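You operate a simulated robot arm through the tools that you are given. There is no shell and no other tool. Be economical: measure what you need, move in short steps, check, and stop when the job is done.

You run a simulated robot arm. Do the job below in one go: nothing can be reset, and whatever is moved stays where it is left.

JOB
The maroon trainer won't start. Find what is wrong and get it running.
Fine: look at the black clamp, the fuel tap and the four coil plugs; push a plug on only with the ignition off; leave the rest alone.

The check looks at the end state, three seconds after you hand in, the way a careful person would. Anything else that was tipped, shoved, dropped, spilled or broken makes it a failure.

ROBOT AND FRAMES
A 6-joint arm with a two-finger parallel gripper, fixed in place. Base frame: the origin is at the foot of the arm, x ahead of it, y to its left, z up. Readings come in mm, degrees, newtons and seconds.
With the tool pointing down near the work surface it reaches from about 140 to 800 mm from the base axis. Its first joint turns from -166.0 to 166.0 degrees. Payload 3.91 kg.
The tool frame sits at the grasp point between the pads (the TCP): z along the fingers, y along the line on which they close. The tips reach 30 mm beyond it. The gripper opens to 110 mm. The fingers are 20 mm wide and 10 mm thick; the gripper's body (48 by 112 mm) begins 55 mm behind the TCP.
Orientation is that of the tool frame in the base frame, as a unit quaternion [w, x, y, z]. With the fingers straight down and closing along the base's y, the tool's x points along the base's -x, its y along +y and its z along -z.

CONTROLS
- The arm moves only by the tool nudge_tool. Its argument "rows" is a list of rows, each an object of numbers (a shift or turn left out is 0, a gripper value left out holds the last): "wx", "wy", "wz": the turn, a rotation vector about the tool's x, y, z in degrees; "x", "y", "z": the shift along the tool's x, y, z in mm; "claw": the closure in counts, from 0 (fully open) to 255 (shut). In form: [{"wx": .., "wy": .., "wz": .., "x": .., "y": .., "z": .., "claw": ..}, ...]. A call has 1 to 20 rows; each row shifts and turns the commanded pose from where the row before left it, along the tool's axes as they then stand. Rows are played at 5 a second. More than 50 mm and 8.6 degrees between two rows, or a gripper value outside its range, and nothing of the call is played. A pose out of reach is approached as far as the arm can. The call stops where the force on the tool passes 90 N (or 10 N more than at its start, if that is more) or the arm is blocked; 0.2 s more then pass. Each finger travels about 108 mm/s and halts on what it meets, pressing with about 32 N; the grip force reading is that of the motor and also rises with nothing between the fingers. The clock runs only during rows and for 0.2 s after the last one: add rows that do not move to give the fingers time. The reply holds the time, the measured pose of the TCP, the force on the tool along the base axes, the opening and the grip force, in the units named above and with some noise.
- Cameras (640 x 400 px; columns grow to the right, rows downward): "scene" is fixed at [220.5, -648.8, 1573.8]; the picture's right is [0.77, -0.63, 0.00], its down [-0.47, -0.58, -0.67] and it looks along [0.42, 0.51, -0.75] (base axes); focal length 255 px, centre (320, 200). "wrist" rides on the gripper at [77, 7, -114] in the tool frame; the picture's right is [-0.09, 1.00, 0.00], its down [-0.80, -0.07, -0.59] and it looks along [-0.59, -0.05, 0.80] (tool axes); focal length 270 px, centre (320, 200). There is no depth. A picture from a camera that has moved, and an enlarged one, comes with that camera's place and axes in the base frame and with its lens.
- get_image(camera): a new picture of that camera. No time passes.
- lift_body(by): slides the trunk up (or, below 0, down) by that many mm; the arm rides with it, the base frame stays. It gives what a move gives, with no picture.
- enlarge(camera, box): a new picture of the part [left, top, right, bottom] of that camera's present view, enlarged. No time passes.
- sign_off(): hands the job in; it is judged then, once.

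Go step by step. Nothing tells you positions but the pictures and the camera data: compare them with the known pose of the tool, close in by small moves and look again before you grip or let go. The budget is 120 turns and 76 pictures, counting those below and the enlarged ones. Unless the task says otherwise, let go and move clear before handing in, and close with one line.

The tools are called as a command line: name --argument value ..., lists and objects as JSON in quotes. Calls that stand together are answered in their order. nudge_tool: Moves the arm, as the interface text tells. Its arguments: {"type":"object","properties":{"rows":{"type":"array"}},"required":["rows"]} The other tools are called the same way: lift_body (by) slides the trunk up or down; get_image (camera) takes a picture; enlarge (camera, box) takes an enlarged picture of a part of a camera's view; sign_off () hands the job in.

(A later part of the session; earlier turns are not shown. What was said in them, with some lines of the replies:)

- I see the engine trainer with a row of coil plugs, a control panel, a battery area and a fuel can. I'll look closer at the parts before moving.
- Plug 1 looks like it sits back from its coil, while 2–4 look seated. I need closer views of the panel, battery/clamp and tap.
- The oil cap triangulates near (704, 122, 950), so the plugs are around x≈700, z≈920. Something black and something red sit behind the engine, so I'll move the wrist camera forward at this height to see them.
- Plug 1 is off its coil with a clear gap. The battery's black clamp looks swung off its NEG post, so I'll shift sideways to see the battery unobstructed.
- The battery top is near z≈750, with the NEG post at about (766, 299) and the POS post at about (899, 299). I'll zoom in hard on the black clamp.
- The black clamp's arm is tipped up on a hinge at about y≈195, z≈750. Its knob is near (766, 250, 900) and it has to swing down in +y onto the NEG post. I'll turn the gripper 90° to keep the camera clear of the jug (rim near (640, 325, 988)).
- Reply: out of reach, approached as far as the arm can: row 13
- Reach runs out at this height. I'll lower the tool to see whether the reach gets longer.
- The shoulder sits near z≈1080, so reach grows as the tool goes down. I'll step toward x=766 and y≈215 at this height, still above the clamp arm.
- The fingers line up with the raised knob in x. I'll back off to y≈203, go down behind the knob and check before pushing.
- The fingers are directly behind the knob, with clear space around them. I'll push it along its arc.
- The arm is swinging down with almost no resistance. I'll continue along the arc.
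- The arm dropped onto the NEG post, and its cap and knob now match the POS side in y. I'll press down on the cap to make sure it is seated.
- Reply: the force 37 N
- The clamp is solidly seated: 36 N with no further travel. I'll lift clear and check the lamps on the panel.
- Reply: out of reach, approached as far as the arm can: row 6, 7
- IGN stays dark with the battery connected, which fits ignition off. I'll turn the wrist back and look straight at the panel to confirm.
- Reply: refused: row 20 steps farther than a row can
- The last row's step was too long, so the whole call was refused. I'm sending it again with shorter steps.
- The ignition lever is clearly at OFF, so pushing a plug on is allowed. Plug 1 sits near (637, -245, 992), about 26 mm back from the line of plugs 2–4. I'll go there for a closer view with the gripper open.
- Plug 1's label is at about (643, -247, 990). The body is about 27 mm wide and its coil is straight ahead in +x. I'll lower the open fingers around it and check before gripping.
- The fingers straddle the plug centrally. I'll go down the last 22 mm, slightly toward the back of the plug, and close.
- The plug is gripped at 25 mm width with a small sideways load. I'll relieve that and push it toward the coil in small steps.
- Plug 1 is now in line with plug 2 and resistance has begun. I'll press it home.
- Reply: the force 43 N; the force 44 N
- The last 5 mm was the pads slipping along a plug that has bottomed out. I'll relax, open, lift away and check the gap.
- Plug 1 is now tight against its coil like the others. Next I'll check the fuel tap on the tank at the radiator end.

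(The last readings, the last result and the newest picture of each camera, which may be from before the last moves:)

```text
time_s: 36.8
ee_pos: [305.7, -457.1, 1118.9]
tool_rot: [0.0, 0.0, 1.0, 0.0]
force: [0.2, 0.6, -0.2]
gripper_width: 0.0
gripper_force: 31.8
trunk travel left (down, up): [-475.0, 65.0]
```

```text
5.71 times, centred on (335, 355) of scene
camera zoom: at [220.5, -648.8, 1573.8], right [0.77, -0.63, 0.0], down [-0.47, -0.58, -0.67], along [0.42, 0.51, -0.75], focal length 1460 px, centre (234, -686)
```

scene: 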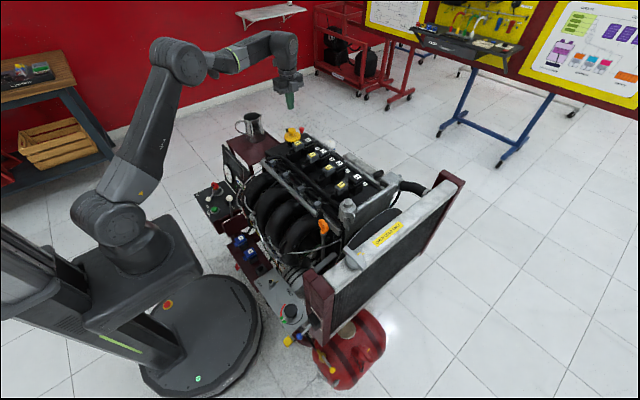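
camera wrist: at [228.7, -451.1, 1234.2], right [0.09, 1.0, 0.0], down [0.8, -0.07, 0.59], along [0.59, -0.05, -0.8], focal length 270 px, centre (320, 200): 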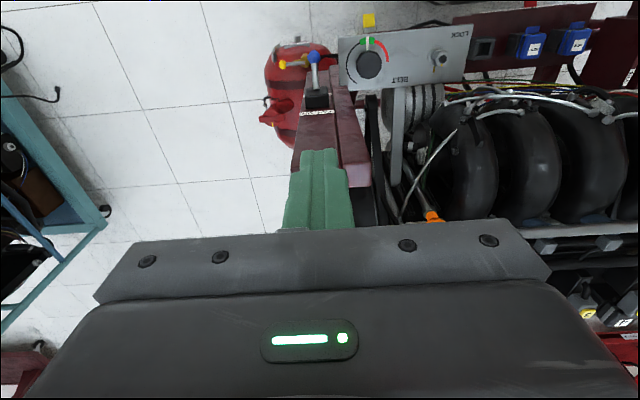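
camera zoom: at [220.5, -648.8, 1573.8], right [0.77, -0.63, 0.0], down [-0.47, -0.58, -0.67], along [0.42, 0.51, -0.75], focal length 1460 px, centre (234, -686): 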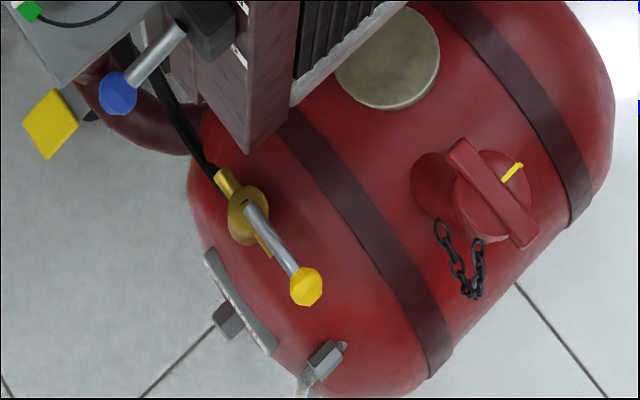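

The tap handle lies in line with the brass body and hose, which suggests open. There's a small label on the tank that I'll read to confirm.

enlarge --camera "wrist" --box '[265, 33, 335, 73]'

enlarge --camera "scene" --box '[318, 345, 358, 385]'

```text
9.14 times, centred on (300, 53) of wrist
camera zoom: at [228.7, -451.1, 1234.2], right [0.09, 1.0, 0.0], down [0.8, -0.07, 0.59], along [0.59, -0.05, -0.8], focal length 2471 px, centre (503, 1544)
```

zoom: 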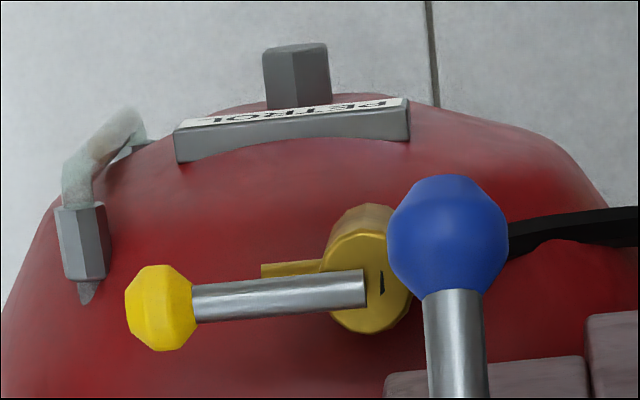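

```text
10.00 times, centred on (338, 365) of scene
camera zoom: at [220.5, -648.8, 1573.8], right [0.77, -0.63, 0.0], down [-0.47, -0.58, -0.67], along [0.42, 0.51, -0.75], focal length 2554 px, centre (140, -1450)
```

zoom: 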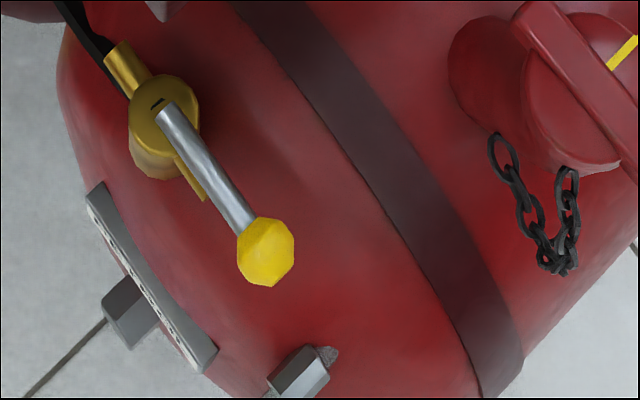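

The handle runs parallel to the pipe, so the fuel is open and I'll leave it alone. The fault was the clamp plus plug 1. To get it running I need the ignition lever, whose ball is near (324, 311, 662) with ON toward +y, and then START near (319, 237, 657).

nudge_tool --rows '[{"y": 49}, {"y": 49}, {"y": 49}, {"y": 49}, {"y": 49}, {"y": 49}, {"y": 49}, {"y": 49}, {"y": 49}, {"y": 49}, {"y": 49}, {"y": 49}, {"y": 49}, {"y": 49}, {"y": 45}, {"x": -18}, {"z": 49}, {"z": 49}, {"z": 49}, {"z": 49}]'

get_image --camera "wrist"

enlarge --camera "scene" --box '[190, 150, 270, 230]'

```text
time_s: 41.0
ee_pos: [324.7, 276.2, 922.5]
tool_rot: [0.0, 0.0, 1.0, 0.001]
force: [0.5, 0.0, -0.5]
gripper_width: 0.0
gripper_force: 31.9
trunk travel left (down, up): [-475.0, 65.0]
```

```text
27 pictures are left
camera wrist: at [246.2, 282.2, 1037.8], right [0.09, 1.0, 0.0], down [0.8, -0.07, 0.59], along [0.59, -0.05, -0.8], focal length 270 px, centre (320, 200)
```

wrist: 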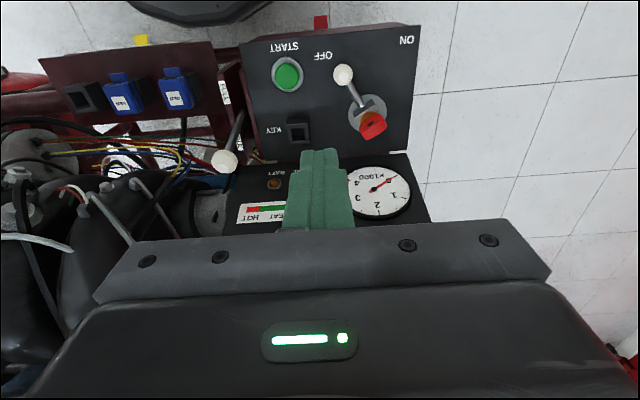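

```text
5.00 times, centred on (230, 190) of scene
camera zoom: at [220.5, -648.8, 1573.8], right [0.77, -0.63, 0.0], down [-0.47, -0.58, -0.67], along [0.42, 0.51, -0.75], focal length 1277 px, centre (770, 250)
```

zoom: 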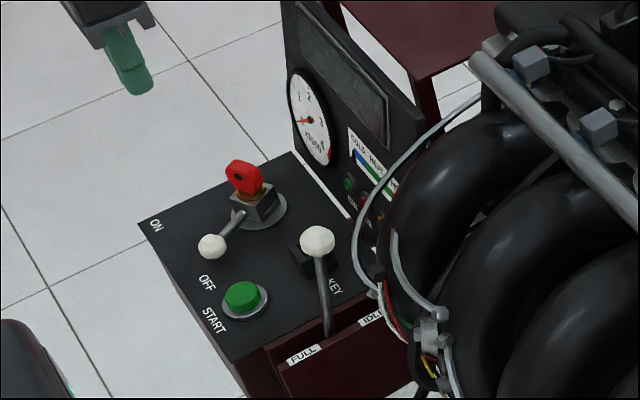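

Two wrist views put the ball near (322, 304, 680), a bit higher than I first had it. I'll descend partway on its −y side and look again.

nudge_tool --rows '[{"z": 49, "y": -3}, {"z": 49, "y": -3}, {"z": 49, "x": 2}, {"z": 0}]'

get_image --camera "wrist"

enlarge --camera "scene" --box '[190, 160, 250, 220]'

```text
time_s: 42.0
ee_pos: [321.2, 270.3, 776.6]
tool_rot: [0.001, 0.0, 1.0, 0.0]
force: [-0.6, 0.3, -0.5]
gripper_width: 0.0
gripper_force: 32.1
trunk travel left (down, up): [-475.0, 65.0]
```

```text
25 pictures are left
camera wrist: at [243.5, 275.9, 891.7], right [0.09, 1.0, 0.0], down [0.8, -0.07, 0.59], along [0.59, -0.05, -0.8], focal length 270 px, centre (320, 200)
```

wrist: 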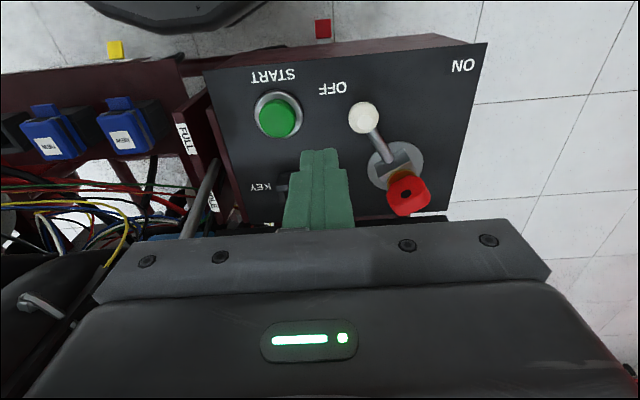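

```text
6.67 times, centred on (220, 190) of scene
camera zoom: at [220.5, -648.8, 1573.8], right [0.77, -0.63, 0.0], down [-0.47, -0.58, -0.67], along [0.42, 0.51, -0.75], focal length 1703 px, centre (987, 267)
```

zoom: 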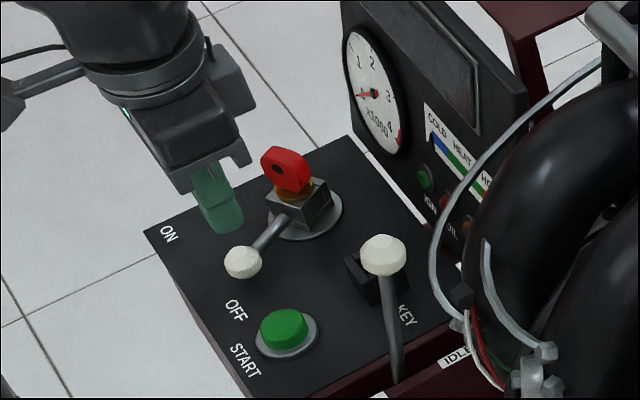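

The ball is at about (322, 305, 677) and the closed fingers sit at y≈270 beside it. I'll go down to tip z≈667.

nudge_tool --rows '[{"z": 40}, {"z": 30}, {"z": 10}, {"z": 0}]'

get_image --camera "wrist"

enlarge --camera "scene" --box '[190, 160, 250, 220]'

```text
time_s: 43.0
ee_pos: [320.3, 270.3, 696.5]
tool_rot: [-0.001, 0.0, 1.0, 0.0]
force: [0.5, 0.0, 0.8]
gripper_width: 0.1
gripper_force: 32.8
trunk travel left (down, up): [-475.0, 65.0]
```

```text
23 pictures are left
camera wrist: at [243.7, 275.8, 811.6], right [0.09, 1.0, 0.0], down [0.8, -0.07, 0.59], along [0.59, -0.05, -0.8], focal length 270 px, centre (320, 200)
```

wrist: 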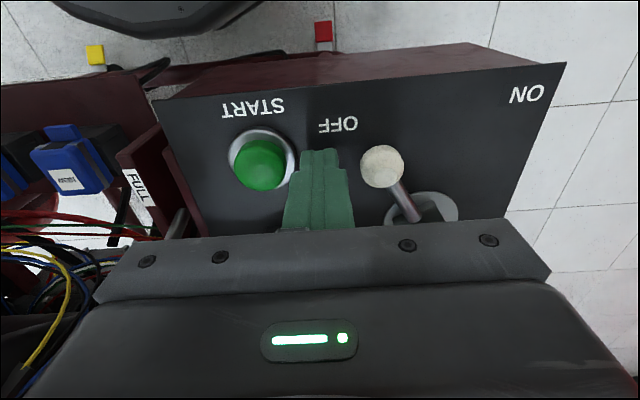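

```text
6.67 times, centred on (220, 190) of scene
camera zoom: at [220.5, -648.8, 1573.8], right [0.77, -0.63, 0.0], down [-0.47, -0.58, -0.67], along [0.42, 0.51, -0.75], focal length 1703 px, centre (987, 267)
```

zoom: 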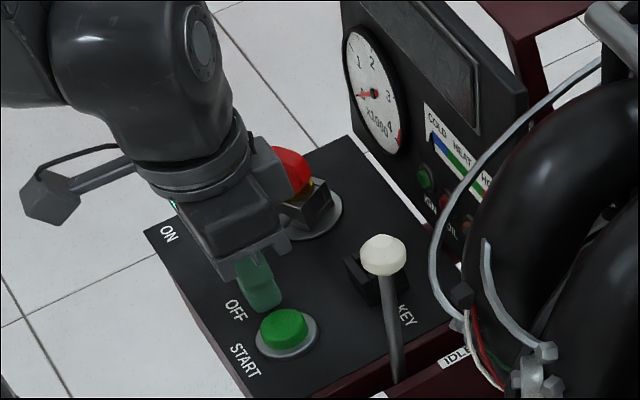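

The fingertips are level with the ball, and clear of the START ring and the key. I'll swing the lever toward ON.

nudge_tool --rows '[{"y": 8}, {"y": 8}, {"y": 8, "x": 2}, {"y": 8, "x": 3}, {"y": 8, "x": 1}, {"y": 8}, {"y": 8}, {"y": 0}]'

get_image --camera "wrist"

```text
time_s: 44.8
ee_pos: [315.5, 326.5, 695.7]
tool_rot: [-0.001, 0.0, 1.0, 0.0]
force: [0.7, -0.4, 0.4]
gripper_width: 0.0
gripper_force: 31.6
trunk travel left (down, up): [-475.0, 65.0]
```

```text
21 pictures are left
camera wrist: at [238.6, 332.0, 811.0], right [0.09, 1.0, 0.0], down [0.8, -0.07, 0.59], along [0.59, -0.05, -0.8], focal length 270 px, centre (320, 200)
```

wrist: 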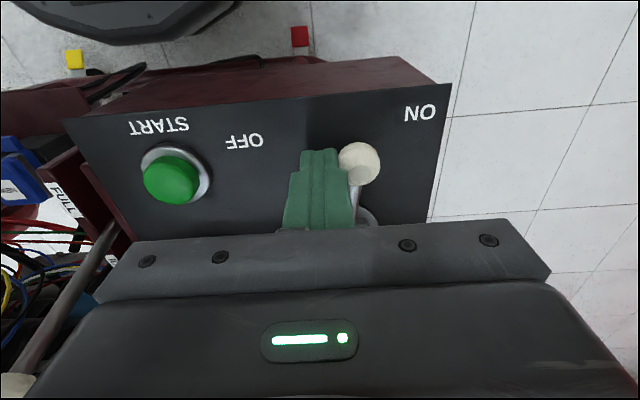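

The ball moved to y≈348. I'll continue to the ON stop.

nudge_tool --rows '[{"y": 6}, {"y": 6, "x": -2}, {"y": 5, "x": -2}, {"y": 4, "x": -2}, {"y": 0}]'

get_image --camera "wrist"

enlarge --camera "scene" --box '[190, 140, 270, 220]'

```text
time_s: 46.0
ee_pos: [321.9, 347.7, 695.9]
tool_rot: [0.0, -0.001, 1.0, 0.001]
force: [-0.7, 0.2, 0.3]
gripper_width: 0.0
gripper_force: 32.1
trunk travel left (down, up): [-475.0, 65.0]
```

```text
20 pictures are left
camera wrist: at [244.2, 352.8, 811.0], right [0.09, 1.0, 0.0], down [0.8, -0.07, 0.59], along [0.59, -0.05, -0.8], focal length 270 px, centre (320, 200)
```

wrist: 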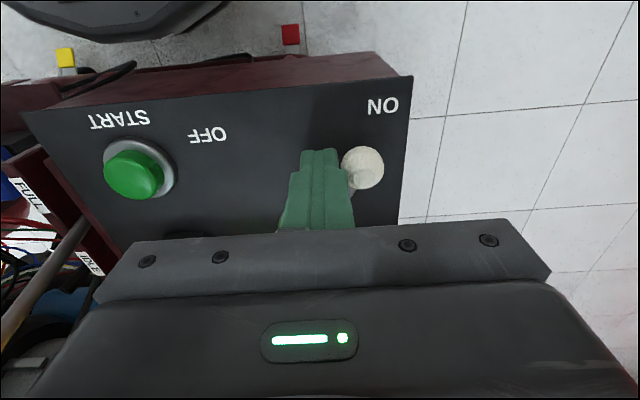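

```text
5.00 times, centred on (230, 180) of scene
camera zoom: at [220.5, -648.8, 1573.8], right [0.77, -0.63, 0.0], down [-0.47, -0.58, -0.67], along [0.42, 0.51, -0.75], focal length 1277 px, centre (770, 300)
```

zoom: 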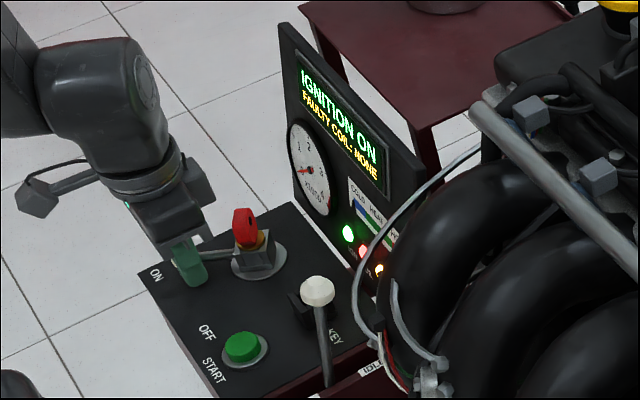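

The display reads "IGNITION ON – FAULTY COIL: NONE" and the lamps are lit. I'll give the lever a small final nudge, then back off and move over START at about (316, 236).

nudge_tool --rows '[{"y": 2}, {"y": 2, "x": -1}, {"y": 0}, {"y": -10}, {"y": -10}, {"z": -40}, {"z": -40}, {"y": -45, "x": 3}, {"y": -45, "x": 3}, {"y": 0}]'

get_image --camera "wrist"

```text
time_s: 48.2
ee_pos: [316.6, 242.0, 774.7]
tool_rot: [0.0, 0.001, 1.0, 0.0]
force: [1.0, 1.0, 0.4]
gripper_width: 0.2
gripper_force: 32.0
trunk travel left (down, up): [-475.0, 65.0]
```

```text
18 pictures are left
camera wrist: at [238.5, 246.5, 890.6], right [0.09, 1.0, 0.0], down [0.8, -0.07, 0.59], along [0.59, -0.05, -0.8], focal length 270 px, centre (320, 200)
```

wrist: 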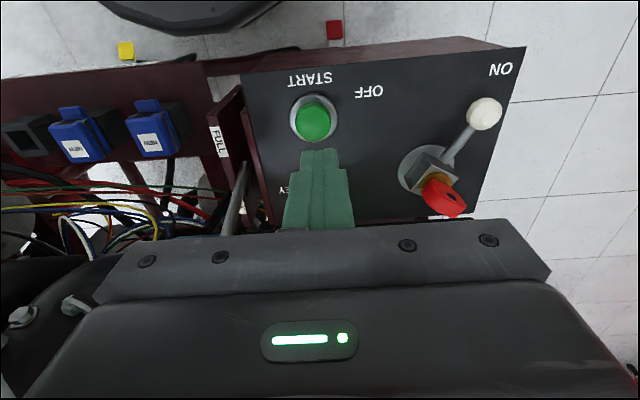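

The lever is at ON. START is at about (321, 235), so I'll centre over it and press down.

nudge_tool --rows '[{"y": -7, "x": -4}, {"z": 40}, {"z": 25}, {"z": 5}, {"z": 4}, {"z": 3}, {"z": 0}]'

get_image --camera "wrist"

```text
time_s: 49.8
ee_pos: [320.2, 234.2, 700.3]
tool_rot: [0.001, 0.0, 1.0, 0.001]
force: [3.5, 0.7, 25.9]
gripper_width: 0.1
gripper_force: 32.3
trunk travel left (down, up): [-475.0, 65.0]
```

```text
17 pictures are left
camera wrist: at [242.7, 239.5, 814.8], right [0.09, 1.0, 0.0], down [0.8, -0.07, 0.6], along [0.59, -0.05, -0.8], focal length 270 px, centre (320, 200)
```

wrist: 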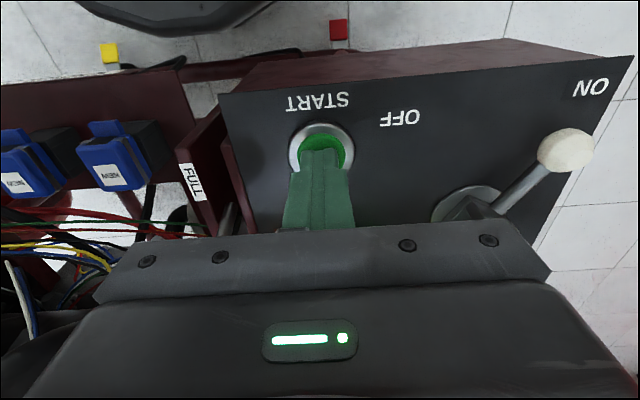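

enlarge --camera "scene" --box '[200, 140, 280, 220]'

```text
5.00 times, centred on (240, 180) of scene
camera zoom: at [220.5, -648.8, 1573.8], right [0.77, -0.63, 0.0], down [-0.47, -0.58, -0.67], along [0.42, 0.51, -0.75], focal length 1277 px, centre (720, 300)
```

zoom: 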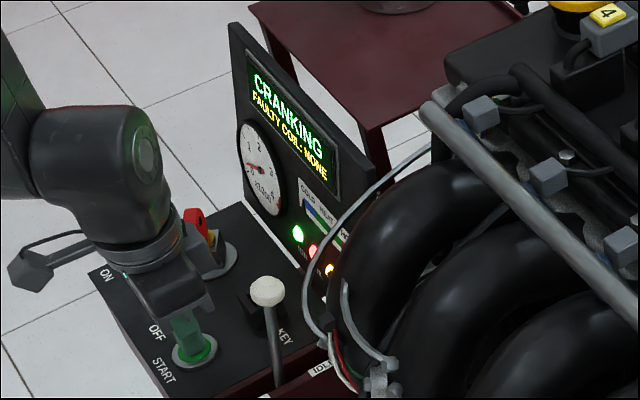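

The display says "CRANKING". I'll hold START briefly and check whether it fires.

nudge_tool --rows '[{"z": 0}, {"z": 0}, {"z": 0}, {"z": 0}, {"z": 0}]'

enlarge --camera "scene" --box '[200, 140, 280, 220]'

```text
time_s: 51.0
ee_pos: [321.3, 234.6, 699.7]
tool_rot: [0.0, 0.0, 1.0, 0.0]
force: [6.5, 3.0, 28.4]
gripper_width: 0.0
gripper_force: 31.9
trunk travel left (down, up): [-475.0, 65.0]
```

```text
5.00 times, centred on (240, 180) of scene
camera zoom: at [220.5, -648.8, 1573.8], right [0.77, -0.63, 0.0], down [-0.47, -0.58, -0.67], along [0.42, 0.51, -0.75], focal length 1277 px, centre (720, 300)
```

zoom: 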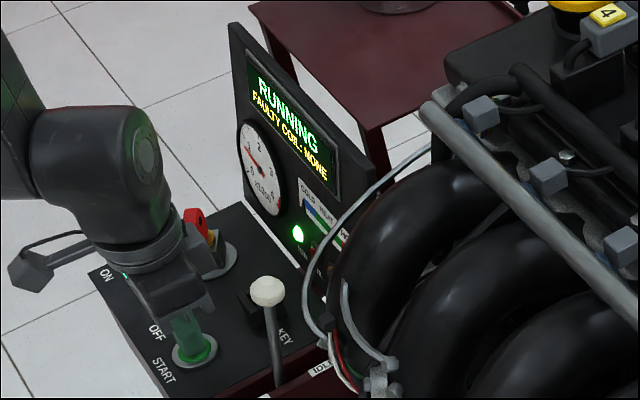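

It is RUNNING, with the OIL and BATT lamps out. I'll release START, move clear and check that it keeps going.

nudge_tool --rows '[{"z": -20}, {"z": -40}, {"z": -49}, {"z": -49}, {"z": -49}, {"z": -49}, {"z": -49}, {"z": 0}, {"z": 0}, {"z": 0}, {"z": 0}, {"z": 0}]'

enlarge --camera "scene" --box '[200, 140, 280, 220]'

get_image --camera "scene"

```text
time_s: 53.6
ee_pos: [320.2, 233.6, 1004.2]
tool_rot: [0.0, 0.0, 1.0, 0.0]
force: [0.1, -0.3, -0.5]
gripper_width: 0.1
gripper_force: 32.5
trunk travel left (down, up): [-475.0, 65.0]
```

```text
5.00 times, centred on (240, 180) of scene
camera zoom: at [220.5, -648.8, 1573.8], right [0.77, -0.63, 0.0], down [-0.47, -0.58, -0.67], along [0.42, 0.51, -0.75], focal length 1277 px, centre (720, 300)
```

zoom: 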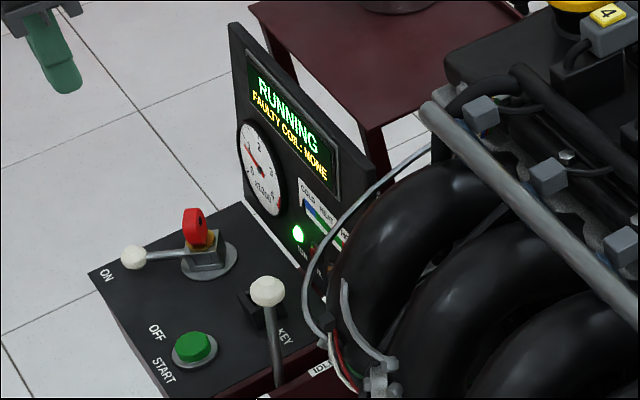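

```text
13 pictures are left
```

scene: 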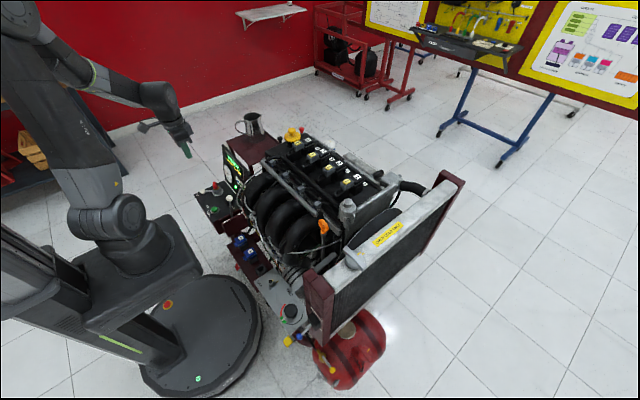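

The engine keeps running with the arm clear, and everything else, the jug included, stands where it was. I'm handing in.

sign_off

```text
The job is handed in.
```

The maroon trainer is running: the battery's black clamp was off its NEG post and coil plug 1 was off its coil, so I seated both with the ignition off, then switched on and pressed START; the fuel tap was already open and I left it alone.
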